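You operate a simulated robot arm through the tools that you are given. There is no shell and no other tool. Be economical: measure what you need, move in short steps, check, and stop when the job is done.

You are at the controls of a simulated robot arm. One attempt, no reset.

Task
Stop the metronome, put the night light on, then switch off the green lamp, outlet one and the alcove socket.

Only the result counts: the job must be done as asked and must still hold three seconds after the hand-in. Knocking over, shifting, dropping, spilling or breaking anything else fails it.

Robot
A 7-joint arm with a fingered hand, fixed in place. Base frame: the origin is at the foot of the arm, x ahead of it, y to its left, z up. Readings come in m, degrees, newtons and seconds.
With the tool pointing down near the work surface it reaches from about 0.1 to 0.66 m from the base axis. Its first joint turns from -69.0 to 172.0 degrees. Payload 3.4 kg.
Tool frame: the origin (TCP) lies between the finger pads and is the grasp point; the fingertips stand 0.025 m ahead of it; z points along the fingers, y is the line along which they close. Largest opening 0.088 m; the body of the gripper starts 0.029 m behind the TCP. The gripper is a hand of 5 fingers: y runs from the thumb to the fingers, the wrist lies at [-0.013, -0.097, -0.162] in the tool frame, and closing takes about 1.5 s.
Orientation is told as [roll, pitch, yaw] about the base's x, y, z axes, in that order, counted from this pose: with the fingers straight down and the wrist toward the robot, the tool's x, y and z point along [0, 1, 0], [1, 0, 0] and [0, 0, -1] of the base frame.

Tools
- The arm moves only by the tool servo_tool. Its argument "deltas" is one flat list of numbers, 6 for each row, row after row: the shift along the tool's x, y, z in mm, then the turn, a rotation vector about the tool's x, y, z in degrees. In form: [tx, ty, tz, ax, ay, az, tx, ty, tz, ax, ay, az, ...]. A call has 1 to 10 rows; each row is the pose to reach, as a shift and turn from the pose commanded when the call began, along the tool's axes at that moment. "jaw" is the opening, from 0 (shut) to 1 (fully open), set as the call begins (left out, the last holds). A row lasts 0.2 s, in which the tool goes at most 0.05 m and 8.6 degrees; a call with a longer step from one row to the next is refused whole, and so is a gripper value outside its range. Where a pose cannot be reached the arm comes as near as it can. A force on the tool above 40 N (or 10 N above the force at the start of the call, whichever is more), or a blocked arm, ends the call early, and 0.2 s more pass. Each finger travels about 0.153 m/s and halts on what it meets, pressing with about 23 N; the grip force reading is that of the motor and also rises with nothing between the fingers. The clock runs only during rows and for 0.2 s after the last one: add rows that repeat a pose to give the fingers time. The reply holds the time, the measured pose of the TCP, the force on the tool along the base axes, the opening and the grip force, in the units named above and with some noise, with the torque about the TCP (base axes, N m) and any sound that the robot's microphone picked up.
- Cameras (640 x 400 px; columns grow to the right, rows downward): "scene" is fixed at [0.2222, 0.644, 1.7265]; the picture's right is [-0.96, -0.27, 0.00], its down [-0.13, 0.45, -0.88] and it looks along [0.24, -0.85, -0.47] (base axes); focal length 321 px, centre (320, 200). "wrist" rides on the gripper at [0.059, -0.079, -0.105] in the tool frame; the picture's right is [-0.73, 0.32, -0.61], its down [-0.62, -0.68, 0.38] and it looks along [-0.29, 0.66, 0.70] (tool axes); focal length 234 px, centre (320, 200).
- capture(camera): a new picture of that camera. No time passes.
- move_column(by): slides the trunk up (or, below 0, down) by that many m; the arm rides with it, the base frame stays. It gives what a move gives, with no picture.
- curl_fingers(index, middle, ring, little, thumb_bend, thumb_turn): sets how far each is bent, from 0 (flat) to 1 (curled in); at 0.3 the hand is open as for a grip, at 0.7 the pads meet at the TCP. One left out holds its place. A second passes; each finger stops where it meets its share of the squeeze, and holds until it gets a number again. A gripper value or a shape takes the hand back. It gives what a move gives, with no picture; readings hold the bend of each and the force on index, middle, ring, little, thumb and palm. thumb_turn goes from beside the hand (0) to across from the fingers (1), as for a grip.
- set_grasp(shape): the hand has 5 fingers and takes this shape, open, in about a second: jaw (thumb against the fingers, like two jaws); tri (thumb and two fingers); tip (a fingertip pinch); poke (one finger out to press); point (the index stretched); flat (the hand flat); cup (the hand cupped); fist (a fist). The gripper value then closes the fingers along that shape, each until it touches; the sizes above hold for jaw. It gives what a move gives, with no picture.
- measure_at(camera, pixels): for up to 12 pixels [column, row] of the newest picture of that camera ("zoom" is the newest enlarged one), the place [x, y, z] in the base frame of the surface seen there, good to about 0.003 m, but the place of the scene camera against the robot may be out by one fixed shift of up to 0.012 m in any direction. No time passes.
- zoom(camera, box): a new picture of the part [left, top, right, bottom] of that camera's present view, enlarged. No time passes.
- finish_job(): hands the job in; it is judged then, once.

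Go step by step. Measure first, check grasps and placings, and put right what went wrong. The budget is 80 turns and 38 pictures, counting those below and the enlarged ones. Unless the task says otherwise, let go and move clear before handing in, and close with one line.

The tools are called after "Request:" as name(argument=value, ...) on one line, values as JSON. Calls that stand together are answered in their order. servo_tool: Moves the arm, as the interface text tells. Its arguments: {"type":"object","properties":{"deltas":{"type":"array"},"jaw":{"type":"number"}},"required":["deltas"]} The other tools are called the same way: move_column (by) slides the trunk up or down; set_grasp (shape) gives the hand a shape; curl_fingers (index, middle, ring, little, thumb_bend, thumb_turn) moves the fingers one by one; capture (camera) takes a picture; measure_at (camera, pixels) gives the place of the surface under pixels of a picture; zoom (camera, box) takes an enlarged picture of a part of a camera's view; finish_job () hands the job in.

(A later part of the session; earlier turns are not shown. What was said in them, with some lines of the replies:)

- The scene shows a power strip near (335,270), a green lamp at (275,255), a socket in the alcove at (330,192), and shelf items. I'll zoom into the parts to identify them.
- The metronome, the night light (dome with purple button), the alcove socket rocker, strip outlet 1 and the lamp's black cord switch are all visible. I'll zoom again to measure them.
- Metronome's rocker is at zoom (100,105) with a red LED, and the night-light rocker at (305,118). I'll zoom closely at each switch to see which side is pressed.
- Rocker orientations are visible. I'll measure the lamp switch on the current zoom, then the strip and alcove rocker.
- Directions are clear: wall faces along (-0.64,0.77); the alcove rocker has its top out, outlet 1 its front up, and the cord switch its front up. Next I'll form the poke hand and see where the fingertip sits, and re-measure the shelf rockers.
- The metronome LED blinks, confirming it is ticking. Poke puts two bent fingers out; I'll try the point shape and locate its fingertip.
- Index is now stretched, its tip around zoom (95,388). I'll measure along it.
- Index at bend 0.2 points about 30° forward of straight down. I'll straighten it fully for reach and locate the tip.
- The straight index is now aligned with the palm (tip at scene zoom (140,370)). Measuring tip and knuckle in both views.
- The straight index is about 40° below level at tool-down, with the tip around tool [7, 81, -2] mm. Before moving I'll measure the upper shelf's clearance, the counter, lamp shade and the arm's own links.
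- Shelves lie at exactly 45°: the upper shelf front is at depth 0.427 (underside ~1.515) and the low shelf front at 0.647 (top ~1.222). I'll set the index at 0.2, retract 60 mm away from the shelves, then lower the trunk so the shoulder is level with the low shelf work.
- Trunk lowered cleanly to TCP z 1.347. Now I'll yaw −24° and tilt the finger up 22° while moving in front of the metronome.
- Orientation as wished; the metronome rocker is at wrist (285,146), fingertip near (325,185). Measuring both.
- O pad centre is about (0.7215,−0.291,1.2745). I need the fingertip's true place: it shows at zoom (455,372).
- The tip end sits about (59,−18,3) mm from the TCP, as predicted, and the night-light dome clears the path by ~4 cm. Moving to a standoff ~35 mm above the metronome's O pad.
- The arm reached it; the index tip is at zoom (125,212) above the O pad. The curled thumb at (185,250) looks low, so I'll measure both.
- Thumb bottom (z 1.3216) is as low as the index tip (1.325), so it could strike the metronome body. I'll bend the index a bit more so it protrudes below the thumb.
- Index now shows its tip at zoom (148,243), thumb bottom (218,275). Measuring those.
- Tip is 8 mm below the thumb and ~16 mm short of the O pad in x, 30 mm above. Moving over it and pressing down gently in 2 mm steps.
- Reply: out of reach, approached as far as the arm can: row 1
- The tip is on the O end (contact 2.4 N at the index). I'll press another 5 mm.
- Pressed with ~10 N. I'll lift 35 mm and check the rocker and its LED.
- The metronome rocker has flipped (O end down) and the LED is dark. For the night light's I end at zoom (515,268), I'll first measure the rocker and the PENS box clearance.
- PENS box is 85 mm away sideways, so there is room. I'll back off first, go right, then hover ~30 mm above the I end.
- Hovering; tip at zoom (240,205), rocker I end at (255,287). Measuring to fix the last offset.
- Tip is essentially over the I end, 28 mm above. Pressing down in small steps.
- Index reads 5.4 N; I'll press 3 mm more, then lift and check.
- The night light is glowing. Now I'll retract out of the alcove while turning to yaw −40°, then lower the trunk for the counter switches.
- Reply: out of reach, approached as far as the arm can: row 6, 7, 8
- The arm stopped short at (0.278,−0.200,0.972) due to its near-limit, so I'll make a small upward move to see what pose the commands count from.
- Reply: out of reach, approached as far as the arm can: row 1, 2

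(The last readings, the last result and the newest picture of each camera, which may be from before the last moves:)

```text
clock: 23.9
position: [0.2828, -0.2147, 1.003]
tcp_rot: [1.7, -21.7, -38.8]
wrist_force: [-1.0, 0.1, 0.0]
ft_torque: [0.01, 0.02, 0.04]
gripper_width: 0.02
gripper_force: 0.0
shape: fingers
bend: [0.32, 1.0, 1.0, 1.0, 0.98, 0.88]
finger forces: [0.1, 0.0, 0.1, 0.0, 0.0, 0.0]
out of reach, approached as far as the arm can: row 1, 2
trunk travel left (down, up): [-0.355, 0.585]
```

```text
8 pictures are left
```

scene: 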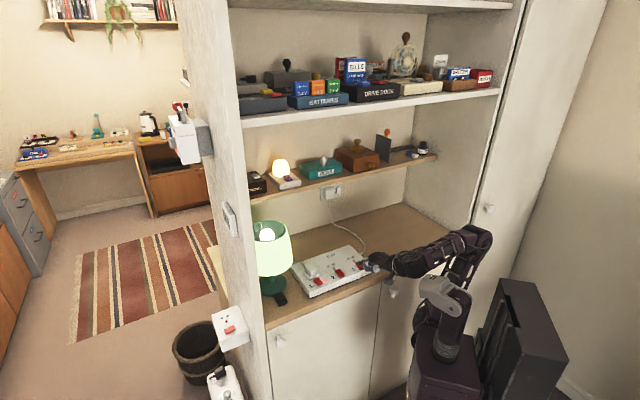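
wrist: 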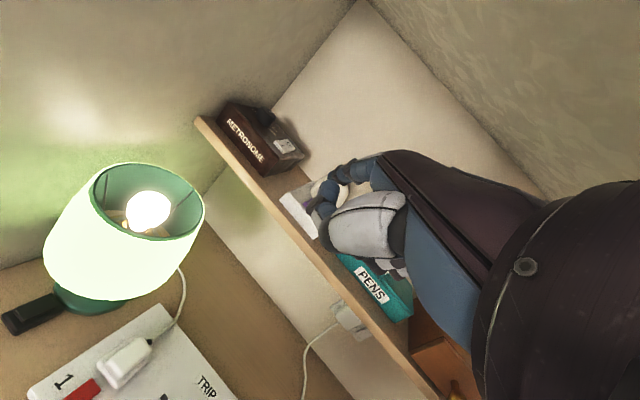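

Commands appear to count from the unreached pose. I'll move +x 0.10 m, which is safe from either start, and see where it lands.

Request:
servo_tool(deltas=[32, 35.5, 14.4, 0, 0, 0, 64, 71, 28.7, 0, 0, 0, 64, 71, 28.7, 0, 0, 0])

```text
clock: 24.7
position: [0.3819, -0.2103, 1.0059]
tcp_rot: [1.7, -21.7, -39.0]
wrist_force: [0.0, -0.3, 1.3]
ft_torque: [-0.01, 0.01, 0.0]
gripper_width: 0.0198
gripper_force: 0.0
shape: fingers
bend: [0.32, 1.0, 1.0, 1.0, 0.98, 0.88]
finger forces: [0.1, 0.0, 0.0, 0.1, 0.0, 0.1]
trunk travel left (down, up): [-0.355, 0.585]
```

Good: commands count from the actual pose. Next I'll slide left along the counter front, kept 30 mm back from the lamp shade, with a little lift.

Request:
servo_tool(deltas=[20, -12, -21, 0, 0, 0, 60, -12, -21, 0, 0, 0, 100, -12, -21, 0, 0, 0, 145, -12, -21, 0, 0, 0, 190, -12, -21, 0, 0, 0, 206.5, -12, -21, 0, 0, 0, 206.5, -12, -21, 0, 0, 0])

Request:
zoom(camera="scene", box=[244, 230, 340, 310])

```text
clock: 26.3
position: [0.4403, -0.2094, 0.9908]
tcp_rot: [1.8, -21.5, -38.8]
wrist_force: [-0.3, -0.2, -0.2]
ft_torque: [0.02, -0.02, -0.02]
gripper_width: 0.0199
gripper_force: 0.1
shape: fingers
bend: [0.32, 1.0, 1.0, 1.0, 0.98, 0.88]
finger forces: [0.0, 0.0, 0.0, 0.1, 0.0, 0.1]
out of reach, approached as far as the arm can: row 1, 2, 3, 4, 5, 6, 7
trunk travel left (down, up): [-0.355, 0.585]
```

```text
5.00 times, centred on (292, 270) of scene
```

zoom: 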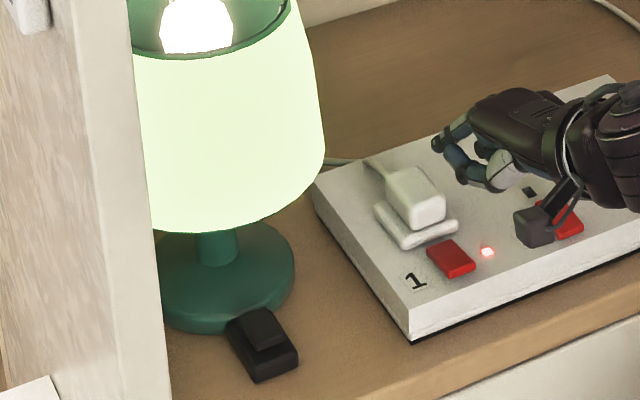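

That pose sat outside the joint limits because the yaw is too far from radial; the tip is now above the strip by (440,140), touching nothing. I'll back up and lift, turning to yaw −18° which suits the lamp's position.

Request:
servo_tool(deltas=[0, -20, -32, 0, 0, 0, 5, -52, -64, 0, 1, -2.5, 20, -52, -64, 0, 3.3, -8.2, 40, -52, -64, 0, 5.6, -13.8, 57, -52, -64, 0, 7.8, -19.3, 57, -52, -64, 0, 7.8, -19.3])

```text
clock: 27.7
position: [0.4233, -0.1181, 1.0286]
tcp_rot: [1.7, -22.3, -18.1]
wrist_force: [0.0, 0.4, 0.3]
ft_torque: [0.02, 0.0, 0.02]
gripper_width: 0.0198
gripper_force: 0.1
shape: fingers
bend: [0.32, 1.0, 1.0, 1.0, 0.98, 0.88]
finger forces: [0.0, 0.0, 0.0, 0.1, 0.0, 0.0]
out of reach, approached as far as the arm can: row 1, 2, 3, 4
trunk travel left (down, up): [-0.355, 0.585]
```

Reached cleanly at yaw −18°. Moving to just short of the cord switch, ~50 mm above it.

Request:
servo_tool(deltas=[30, 9, 10, 0, 0, 0, 60, 18, 25, 0, 0, 0, 68.6, 26, 58, 0, 0, 0, 68.6, 26, 58, 0, 0, 0])

Request:
zoom(camera="scene", box=[248, 250, 328, 310])

```text
clock: 28.7
position: [0.4825, -0.1078, 0.9803]
tcp_rot: [1.8, -22.2, -18.1]
wrist_force: [-0.2, 0.0, -0.1]
ft_torque: [0.02, -0.01, 0.04]
gripper_width: 0.0201
gripper_force: 0.0
shape: fingers
bend: [0.32, 1.0, 1.0, 1.0, 0.98, 0.88]
finger forces: [0.0, 0.0, 0.1, 0.0, 0.0, 0.0]
out of reach, approached as far as the arm can: row 1, 2, 3, 4
trunk travel left (down, up): [-0.355, 0.585]
```

```text
6.67 times, centred on (288, 280) of scene
```

zoom: 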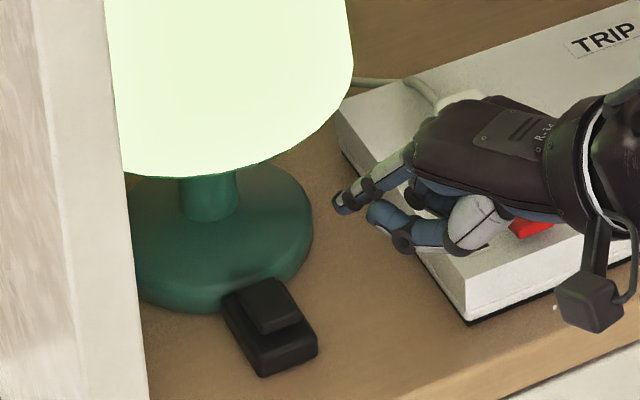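

The arm again stopped 35 mm short to the right, so this tilted posture limits it. I'll lift slightly and turn toward tool-down with yaw ≈ −10°, a more natural posture here.

Request:
servo_tool(deltas=[0, 7.5, -18.5, 0, 0, 0, 0, 7.5, -18.5, 5.7, 1, -2.5, 0, 7.5, -18.5, 11.4, 2, -5, 0, 7.5, -18.5, 17, 3, -7.4, 0, 7.5, -18.5, 17, 3, -7.4])

```text
clock: 29.9
position: [0.4835, -0.1083, 1.0007]
tcp_rot: [2.7, -5.4, -9.9]
wrist_force: [0.5, 0.3, 0.3]
ft_torque: [-0.01, 0.02, 0.0]
gripper_width: 0.02
gripper_force: 0.0
shape: fingers
bend: [0.32, 1.0, 1.0, 1.0, 0.98, 0.88]
finger forces: [0.0, 0.0, 0.1, 0.0, 0.0, 0.0]
out of reach, approached as far as the arm can: row 1
trunk travel left (down, up): [-0.355, 0.585]
```

Reachable now (tilt 5°, yaw −10°). Moving to hover about 35 mm above the switch's raised front end.

Request:
servo_tool(deltas=[15, 6, 0, 0, 0, 0, 29.7, 15, 9, 0, 0, 0, 29.7, 25, 18, 0, 0, 0, 29.7, 25, 18, 0, 0, 0])

Request:
zoom(camera="scene", box=[248, 250, 328, 310])

```text
clock: 30.9
position: [0.5098, -0.0958, 0.9799]
tcp_rot: [2.7, -5.7, -9.9]
wrist_force: [0.3, -0.2, 0.1]
ft_torque: [-0.02, 0.0, -0.02]
gripper_width: 0.0201
gripper_force: 0.0
shape: fingers
bend: [0.32, 1.0, 1.0, 1.0, 0.98, 0.88]
finger forces: [0.0, 0.0, 0.0, 0.1, 0.1, 0.0]
out of reach, approached as far as the arm can: row 1, 2, 3, 4
trunk travel left (down, up): [-0.355, 0.585]
```

```text
6.67 times, centred on (288, 280) of scene
```

zoom: 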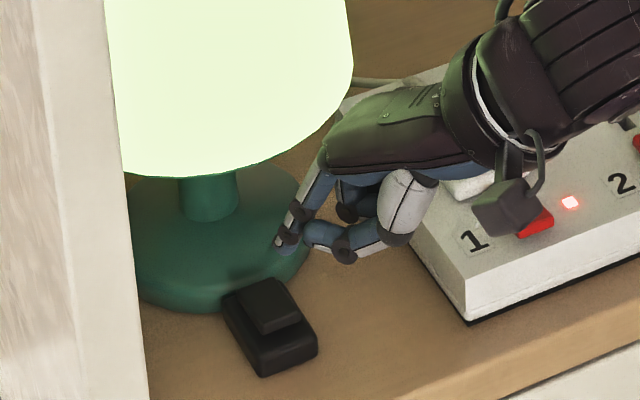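

Limited by ~12 mm again; the index tip is at zoom (283,243), near the switch (265,300). I'll measure tip, knuckles, shade edge and switch.

Request:
measure_at(camera="zoom", pixels=[[281, 245], [287, 238], [300, 205], [328, 145], [350, 108], [345, 90], [235, 172], [330, 125], [268, 288], [270, 318], [285, 312], [340, 262]])

```text
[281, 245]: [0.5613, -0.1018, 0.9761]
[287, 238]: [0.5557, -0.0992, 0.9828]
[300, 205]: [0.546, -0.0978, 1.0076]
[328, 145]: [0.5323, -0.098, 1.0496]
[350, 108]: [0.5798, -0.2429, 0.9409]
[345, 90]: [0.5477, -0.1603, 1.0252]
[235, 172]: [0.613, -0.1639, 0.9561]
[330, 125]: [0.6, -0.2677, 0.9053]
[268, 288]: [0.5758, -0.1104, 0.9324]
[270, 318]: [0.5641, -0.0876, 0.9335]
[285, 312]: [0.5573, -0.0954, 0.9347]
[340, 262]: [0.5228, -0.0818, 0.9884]
```

Tip is 10 mm too far in and 10 mm right of the rocker's raised end (0.561,−0.090). A yaw to about −2° brings the needed TCP within reach; rotating about the TCP with a 5 mm shift left.

Request:
servo_tool(deltas=[0, -6, 0, 0, 0.4, -4, 5, -6, 0, 0, 0.75, -8, 5, 1, 0, 0, 0.75, -8, 5, 1, 0, 0, 0.75, -8])

```text
clock: 31.9
position: [0.5103, -0.0904, 0.9793]
tcp_rot: [2.7, -5.9, -1.9]
wrist_force: [-0.9, -0.6, 0.6]
ft_torque: [0.0, 0.0, -0.02]
gripper_width: 0.0201
gripper_force: 0.1
shape: fingers
bend: [0.32, 1.0, 1.0, 1.0, 0.98, 0.88]
finger forces: [0.1, 0.0, 0.0, 0.0, 0.1, 0.0]
trunk travel left (down, up): [-0.355, 0.585]
```

Reached: the tip should now be over the raised end. Pressing down in small steps.

Request:
servo_tool(deltas=[0, -1.5, 15, 0, 0, 0, 0, -2.6, 26, 0, 0, 0, 0, -2.8, 28, 0, 0, 0, 0, -3, 30, 0, 0, 0, 0, -3.2, 32, 0, 0, 0, 0, -3.4, 34, 0, 0, 0, 0, -3.6, 36, 0, 0, 0, 0, -3.6, 36, 0, 0, 0])

Request:
measure_at(camera="scene", pixels=[[266, 232], [280, 294]])

```text
clock: 33.7
position: [0.511, -0.0903, 0.9434]
tcp_rot: [2.8, -5.8, -1.9]
wrist_force: [1.3, -0.3, 0.6]
ft_torque: [-0.02, -0.05, 0.0]
gripper_width: 0.0198
gripper_force: 0.3
shape: fingers
bend: [0.32, 1.0, 1.0, 1.0, 0.98, 0.88]
finger forces: [0.7, 0.0, 0.0, 0.1, 0.1, 0.0]
trunk travel left (down, up): [-0.355, 0.585]
```

```text
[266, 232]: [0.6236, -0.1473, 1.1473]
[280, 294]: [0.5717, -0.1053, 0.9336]
```

Just touching (0.7 N). Pressing further.

Request:
servo_tool(deltas=[0, -0.2, 2, 0, 0, 0, 0, -0.4, 4, 0, 0, 0, 0, -0.6, 6, 0, 0, 0, 0, -0.7, 7.5, 0, 0, 0, 0, -0.7, 7.5, 0, 0, 0])

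```text
clock: 34.9
position: [0.5071, -0.0879, 0.9402]
tcp_rot: [2.6, -6.2, -2.0]
wrist_force: [-7.1, 0.2, 16.6]
ft_torque: [0.03, -0.83, 0.01]
gripper_width: 0.0213
gripper_force: 8.6
shape: fingers
bend: [0.29, 1.0, 1.0, 1.0, 0.98, 0.88]
finger forces: [17.2, 0.1, 0.0, 0.0, 0.1, 0.1]
trunk travel left (down, up): [-0.355, 0.585]
```

Index force 17 N; lifting and checking the lamp.

Request:
servo_tool(deltas=[0, 2, -20, 0, 0, 0, 0, 3, -40, 0, 0, 0, 0, -10, -55, 0, 0, 0, 0, -10, -55, 0, 0, 0])

Request:
zoom(camera="scene", box=[248, 230, 360, 310])

```text
clock: 35.9
position: [0.4961, -0.0901, 0.9892]
tcp_rot: [2.6, -5.8, -1.9]
wrist_force: [0.7, -0.5, 0.1]
ft_torque: [-0.04, 0.05, 0.01]
gripper_width: 0.0199
gripper_force: 0.0
shape: fingers
bend: [0.32, 1.0, 1.0, 1.0, 0.98, 0.88]
finger forces: [0.0, 0.0, 0.1, 0.1, 0.0, 0.0]
trunk travel left (down, up): [-0.355, 0.585]
```

```text
5.00 times, centred on (304, 270) of scene
```

zoom: 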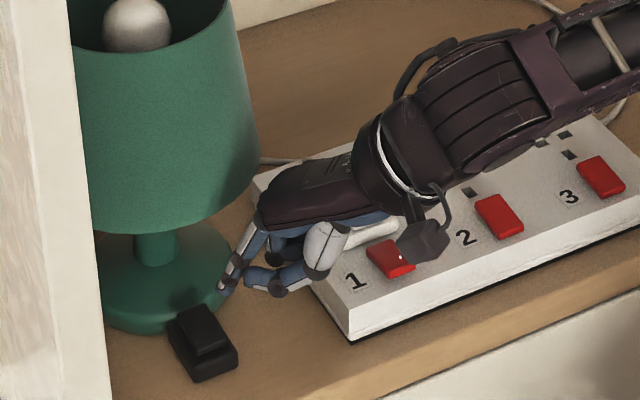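

The green lamp is off. Next outlet 1's raised front end at (0.449,−0.167,0.950): back off from the lamp first, then go right with yaw −15°.

Request:
servo_tool(deltas=[0, -45, -20, 0, 0, 0, 0, -89, -29, 0, 0, 0, -36, -89, -29, 0, -0.7, 6.5, -72.7, -89, -29, 0, -1.3, 13, -72.7, -89, -29, 0, -1.3, 13])

Request:
zoom(camera="scene", box=[290, 245, 362, 305])

```text
clock: 37.1
position: [0.4007, -0.1624, 1.0059]
tcp_rot: [2.5, -5.4, -15.1]
wrist_force: [-0.2, -0.3, 0.3]
ft_torque: [-0.03, -0.02, 0.02]
gripper_width: 0.0199
gripper_force: 0.0
shape: fingers
bend: [0.32, 1.0, 1.0, 1.0, 0.98, 0.88]
finger forces: [0.2, 0.0, 0.1, 0.1, 0.0, 0.1]
trunk travel left (down, up): [-0.355, 0.585]
```

```text
6.67 times, centred on (326, 275) of scene
```

zoom: 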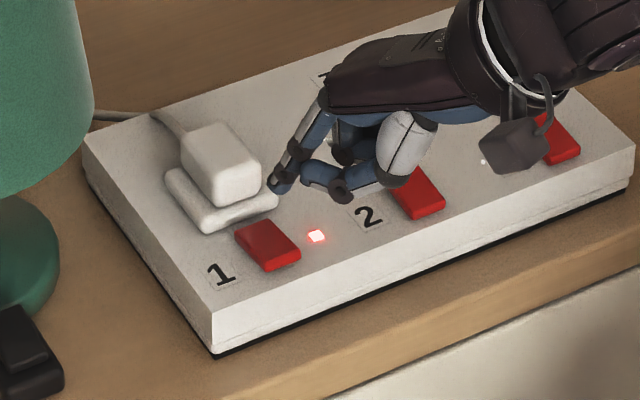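

Outlet 1's LED at (316,236) is still on, so the lamp was switched off by its own switch. Measuring tip and rocker.

Request:
measure_at(camera="zoom", pixels=[[277, 190], [272, 185], [283, 185], [284, 248], [275, 258], [290, 255], [265, 245], [250, 232], [340, 200], [430, 205], [400, 185]])

```text
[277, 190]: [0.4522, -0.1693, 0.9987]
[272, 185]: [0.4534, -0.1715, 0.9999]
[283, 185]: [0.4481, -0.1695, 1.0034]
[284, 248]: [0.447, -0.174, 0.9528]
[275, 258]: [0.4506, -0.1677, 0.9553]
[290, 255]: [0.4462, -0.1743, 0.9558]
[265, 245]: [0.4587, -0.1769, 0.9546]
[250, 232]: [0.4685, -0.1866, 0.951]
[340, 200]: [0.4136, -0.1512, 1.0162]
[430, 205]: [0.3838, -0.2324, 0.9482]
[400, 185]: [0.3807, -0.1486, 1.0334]
```

Tip is directly above the front end, 41 mm up. Pressing.

Request:
servo_tool(deltas=[1.5, -3.4, 20, 0, 0, 0, 1.5, -4.9, 36, 0, 0, 0, 1.5, -5.3, 40, 0, 0, 0, 1.5, -5.5, 42, 0, 0, 0, 1.5, -5.7, 44, 0, 0, 0, 1.5, -5.9, 46, 0, 0, 0, 1.5, -6, 48, 0, 0, 0, 1.5, -6, 48, 0, 0, 0])

```text
clock: 38.9
position: [0.3983, -0.1566, 0.9606]
tcp_rot: [2.7, -5.7, -14.9]
wrist_force: [-6.7, 1.0, 17.7]
ft_torque: [-0.1, -0.85, 0.06]
gripper_width: 0.0213
gripper_force: 8.9
shape: fingers
bend: [0.3, 1.0, 1.0, 1.0, 0.98, 0.88]
finger forces: [18.6, 0.0, 0.0, 0.1, 0.1, 0.0]
trunk travel left (down, up): [-0.355, 0.585]
```

Pressed with 18 N. Lifting straight up, then moving right toward a waypoint in front of the alcove socket, and checking the strip.

Request:
servo_tool(deltas=[0, 4, -40, 0, 0, 0, 0, 8, -80, 0, 0, 0, -15, 9, -88, 0, 0, 0, -60, 12, -88, 0, 0, 0, -105, 16, -88, 0, 0, 0, -145, 18, -88, 0, 0, 0, -145, 18, -88, 0, 0, 0])

Request:
zoom(camera="scene", box=[240, 160, 400, 310])

```text
clock: 40.5
position: [0.372, -0.304, 1.0387]
tcp_rot: [2.6, -5.2, -14.9]
wrist_force: [0.1, 0.7, 0.0]
ft_torque: [0.0, 0.01, 0.02]
gripper_width: 0.0197
gripper_force: 0.2
shape: fingers
bend: [0.32, 1.0, 1.0, 1.0, 0.98, 0.88]
finger forces: [0.0, 0.0, 0.0, 0.0, 0.0, 0.0]
trunk travel left (down, up): [-0.355, 0.585]
```

```text
2.67 times, centred on (320, 235) of scene
```

zoom: 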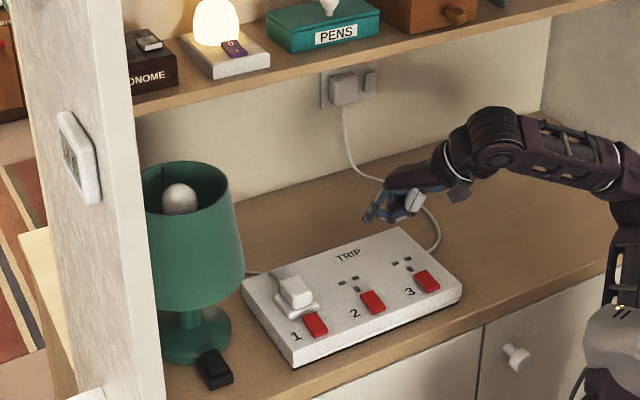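

Outlet 1's LED is out and night light still glows. Now straightening the index, tilting up ~35° and yawing to −48° for the wall press.

Request:
curl_fingers(index=0)

Request:
servo_tool(deltas=[0, 0, 0, -4.8, -1.9, 5.2, 0, 0, 0, -9.6, -3.8, 10.4, 0, 0, 0, -14.4, -5.75, 15.65, 0, 0, 0, -19.2, -7.7, 20.9, 0, 0, 0, -24, -9.6, 26.1, 0, 0, 0, -28.8, -11.5, 31.3, 0, 0, 0, -28.8, -11.5, 31.3])

```text
clock: 41.5
position: [0.3722, -0.3045, 1.0381]
tcp_rot: [2.5, -5.3, -15.0]
wrist_force: [0.4, 0.6, 0.4]
ft_torque: [0.04, 0.0, -0.03]
gripper_width: 0.0405
gripper_force: 0.0
shape: fingers
bend: [0.0, 1.0, 1.0, 1.0, 0.98, 0.88]
finger forces: [0.0, 0.1, 0.0, 0.0, 0.0, 0.0]
trunk travel left (down, up): [-0.355, 0.585]
```

```text
clock: 43.1
position: [0.3735, -0.304, 1.0394]
tcp_rot: [2.6, -33.4, -49.1]
wrist_force: [0.0, -0.5, -1.4]
ft_torque: [0.02, 0.01, 0.01]
gripper_width: 0.0402
gripper_force: 0.0
shape: fingers
bend: [0.0, 1.0, 1.0, 1.0, 0.98, 0.88]
finger forces: [0.0, 0.1, 0.1, 0.1, 0.0, 0.1]
trunk travel left (down, up): [-0.355, 0.585]
```

Posture reached (tilt 33°, yaw −49°). Moving to a standoff ~50 mm in front of the alcove rocker's top.

Request:
servo_tool(deltas=[-24.8, 29.6, 17.8, 0, 0, 0, -49.5, 59, 35.6, 0, 0, 0, -74, 89, 53.4, 0, 0, 0, -99, 118, 71, 0, 0, 0, -124, 148, 89, 0, 0, 0, -148.5, 177.5, 106.9, 0, 0, 0, -148.5, 177.5, 106.9, 0, 0, 0])

Request:
zoom(camera="scene", box=[300, 165, 380, 215])

```text
clock: 44.7
position: [0.4043, -0.558, 1.0456]
tcp_rot: [2.6, -33.4, -49.1]
wrist_force: [0.5, 0.1, 0.2]
ft_torque: [-0.01, -0.03, 0.0]
gripper_width: 0.04
gripper_force: 0.1
shape: fingers
bend: [0.0, 1.0, 1.0, 1.0, 0.98, 0.88]
finger forces: [0.0, 0.0, 0.0, 0.1, 0.0, 0.0]
trunk travel left (down, up): [-0.355, 0.585]
```

```text
8.00 times, centred on (340, 190) of scene
```

zoom: 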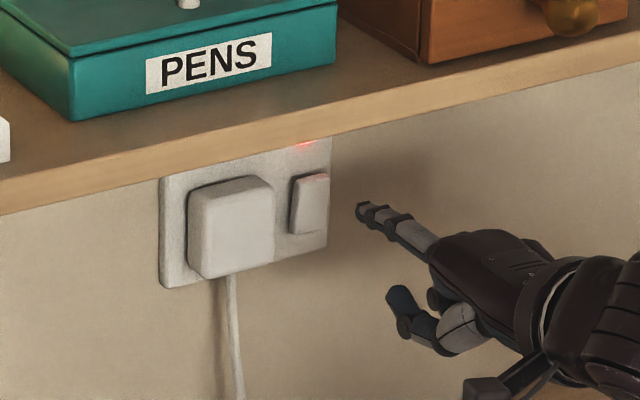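

Index is level in front of the rocker; tip at (360,210), rocker at (310,200). Measuring both for the final offset.

Request:
measure_at(camera="zoom", pixels=[[361, 212], [364, 207], [372, 212], [385, 215], [400, 225], [310, 184], [310, 195], [310, 210], [308, 228], [300, 200], [320, 200], [272, 220]])

```text
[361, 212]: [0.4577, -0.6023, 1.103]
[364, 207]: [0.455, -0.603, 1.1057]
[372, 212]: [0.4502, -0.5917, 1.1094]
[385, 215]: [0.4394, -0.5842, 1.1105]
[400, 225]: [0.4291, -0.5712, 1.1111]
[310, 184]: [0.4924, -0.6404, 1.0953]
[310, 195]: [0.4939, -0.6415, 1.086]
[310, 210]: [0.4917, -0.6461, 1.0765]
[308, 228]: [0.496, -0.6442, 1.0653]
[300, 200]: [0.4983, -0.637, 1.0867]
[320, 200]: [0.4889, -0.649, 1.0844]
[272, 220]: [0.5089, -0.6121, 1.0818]
```

Tip is aligned sideways, 50 mm from the rocker and 7 mm too high. Dropping 7 mm and pressing in along the wall normal.

Request:
servo_tool(deltas=[1.2, 17, 19.6, 0, 0, 0, 2, 32.8, 30.1, 0, 0, 0, 2.2, 36.1, 32.3, 0, 0, 0, 2.3, 37.8, 33.4, 0, 0, 0, 2.4, 39.5, 34.5, 0, 0, 0, 2.5, 41.1, 35.6, 0, 0, 0, 2.6, 42.8, 36.7, 0, 0, 0, 2.7, 44.5, 37.8, 0, 0, 0, 2.7, 44.5, 37.8, 0, 0, 0])

```text
clock: 46.7
position: [0.4401, -0.595, 1.0412]
tcp_rot: [2.8, -34.0, -49.2]
wrist_force: [-16.1, 15.1, 0.4]
ft_torque: [-0.76, -0.76, 0.16]
gripper_width: 0.0378
gripper_force: 11.1
shape: fingers
bend: [0.01, 1.0, 1.0, 1.0, 0.98, 0.88]
finger forces: [21.8, 0.0, 0.0, 0.0, 0.0, 0.0]
trunk travel left (down, up): [-0.355, 0.585]
```

Pressed with 22 N. Backing out along the wall normal and using the last-but-one picture to check everything.

Request:
servo_tool(deltas=[-1.9, -33, -22, 0, 0, 0, -3.7, -67, -44, 0, 0, 0, -5.6, -100, -66, 0, 0, 0, -6.5, -117, -77, 0, 0, 0, -6.5, -117, -77, 0, 0, 0])

Request:
zoom(camera="scene", box=[240, 155, 368, 305])

```text
clock: 47.9
position: [0.3434, -0.5012, 1.0361]
tcp_rot: [2.6, -33.6, -49.2]
wrist_force: [0.1, 0.1, 0.3]
ft_torque: [-0.01, -0.02, 0.0]
gripper_width: 0.0403
gripper_force: 0.2
shape: fingers
bend: [0.0, 1.0, 1.0, 1.0, 0.98, 0.88]
finger forces: [0.1, 0.0, 0.0, 0.0, 0.0, 0.1]
trunk travel left (down, up): [-0.355, 0.585]
```

```text
2.67 times, centred on (304, 230) of scene
```

zoom: 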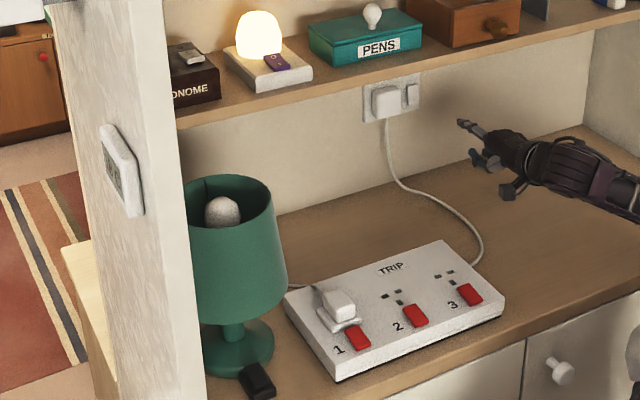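

No LED is visible, but I'll verify the alcove rocker's tilt by measuring its top and bottom (zoom (411,88)–(411,106)).

Request:
measure_at(camera="zoom", pixels=[[411, 87], [411, 90], [411, 93], [411, 97], [411, 101], [410, 104], [413, 92], [413, 100], [408, 90], [409, 102]])

Request:
measure_at(camera="scene", pixels=[[394, 187], [394, 188.5], [393.5, 193]])

```text
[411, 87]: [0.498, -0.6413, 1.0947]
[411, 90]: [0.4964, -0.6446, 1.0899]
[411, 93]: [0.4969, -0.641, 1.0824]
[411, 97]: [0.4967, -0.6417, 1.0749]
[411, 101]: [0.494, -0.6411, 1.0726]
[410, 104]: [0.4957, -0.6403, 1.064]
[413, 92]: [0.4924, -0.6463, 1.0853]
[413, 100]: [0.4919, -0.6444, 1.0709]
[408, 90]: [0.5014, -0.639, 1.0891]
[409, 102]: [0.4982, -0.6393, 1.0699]
```

```text
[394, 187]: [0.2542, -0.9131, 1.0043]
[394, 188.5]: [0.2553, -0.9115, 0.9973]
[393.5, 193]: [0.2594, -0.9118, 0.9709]
```

The alcove rocker has flipped: its bottom now stands out about 3 mm where before the top did. All five switches are set and the hand is clear, so I'm handing in.

Request:
finish_job()

```text
The job is handed in.
```

The job is handed in: the metronome is stopped and the night light is on, then the green lamp, outlet one and the alcove socket were switched off. The alcove socket I confirmed only by its rocker's measured tilt, because I had no pictures left to check its light.
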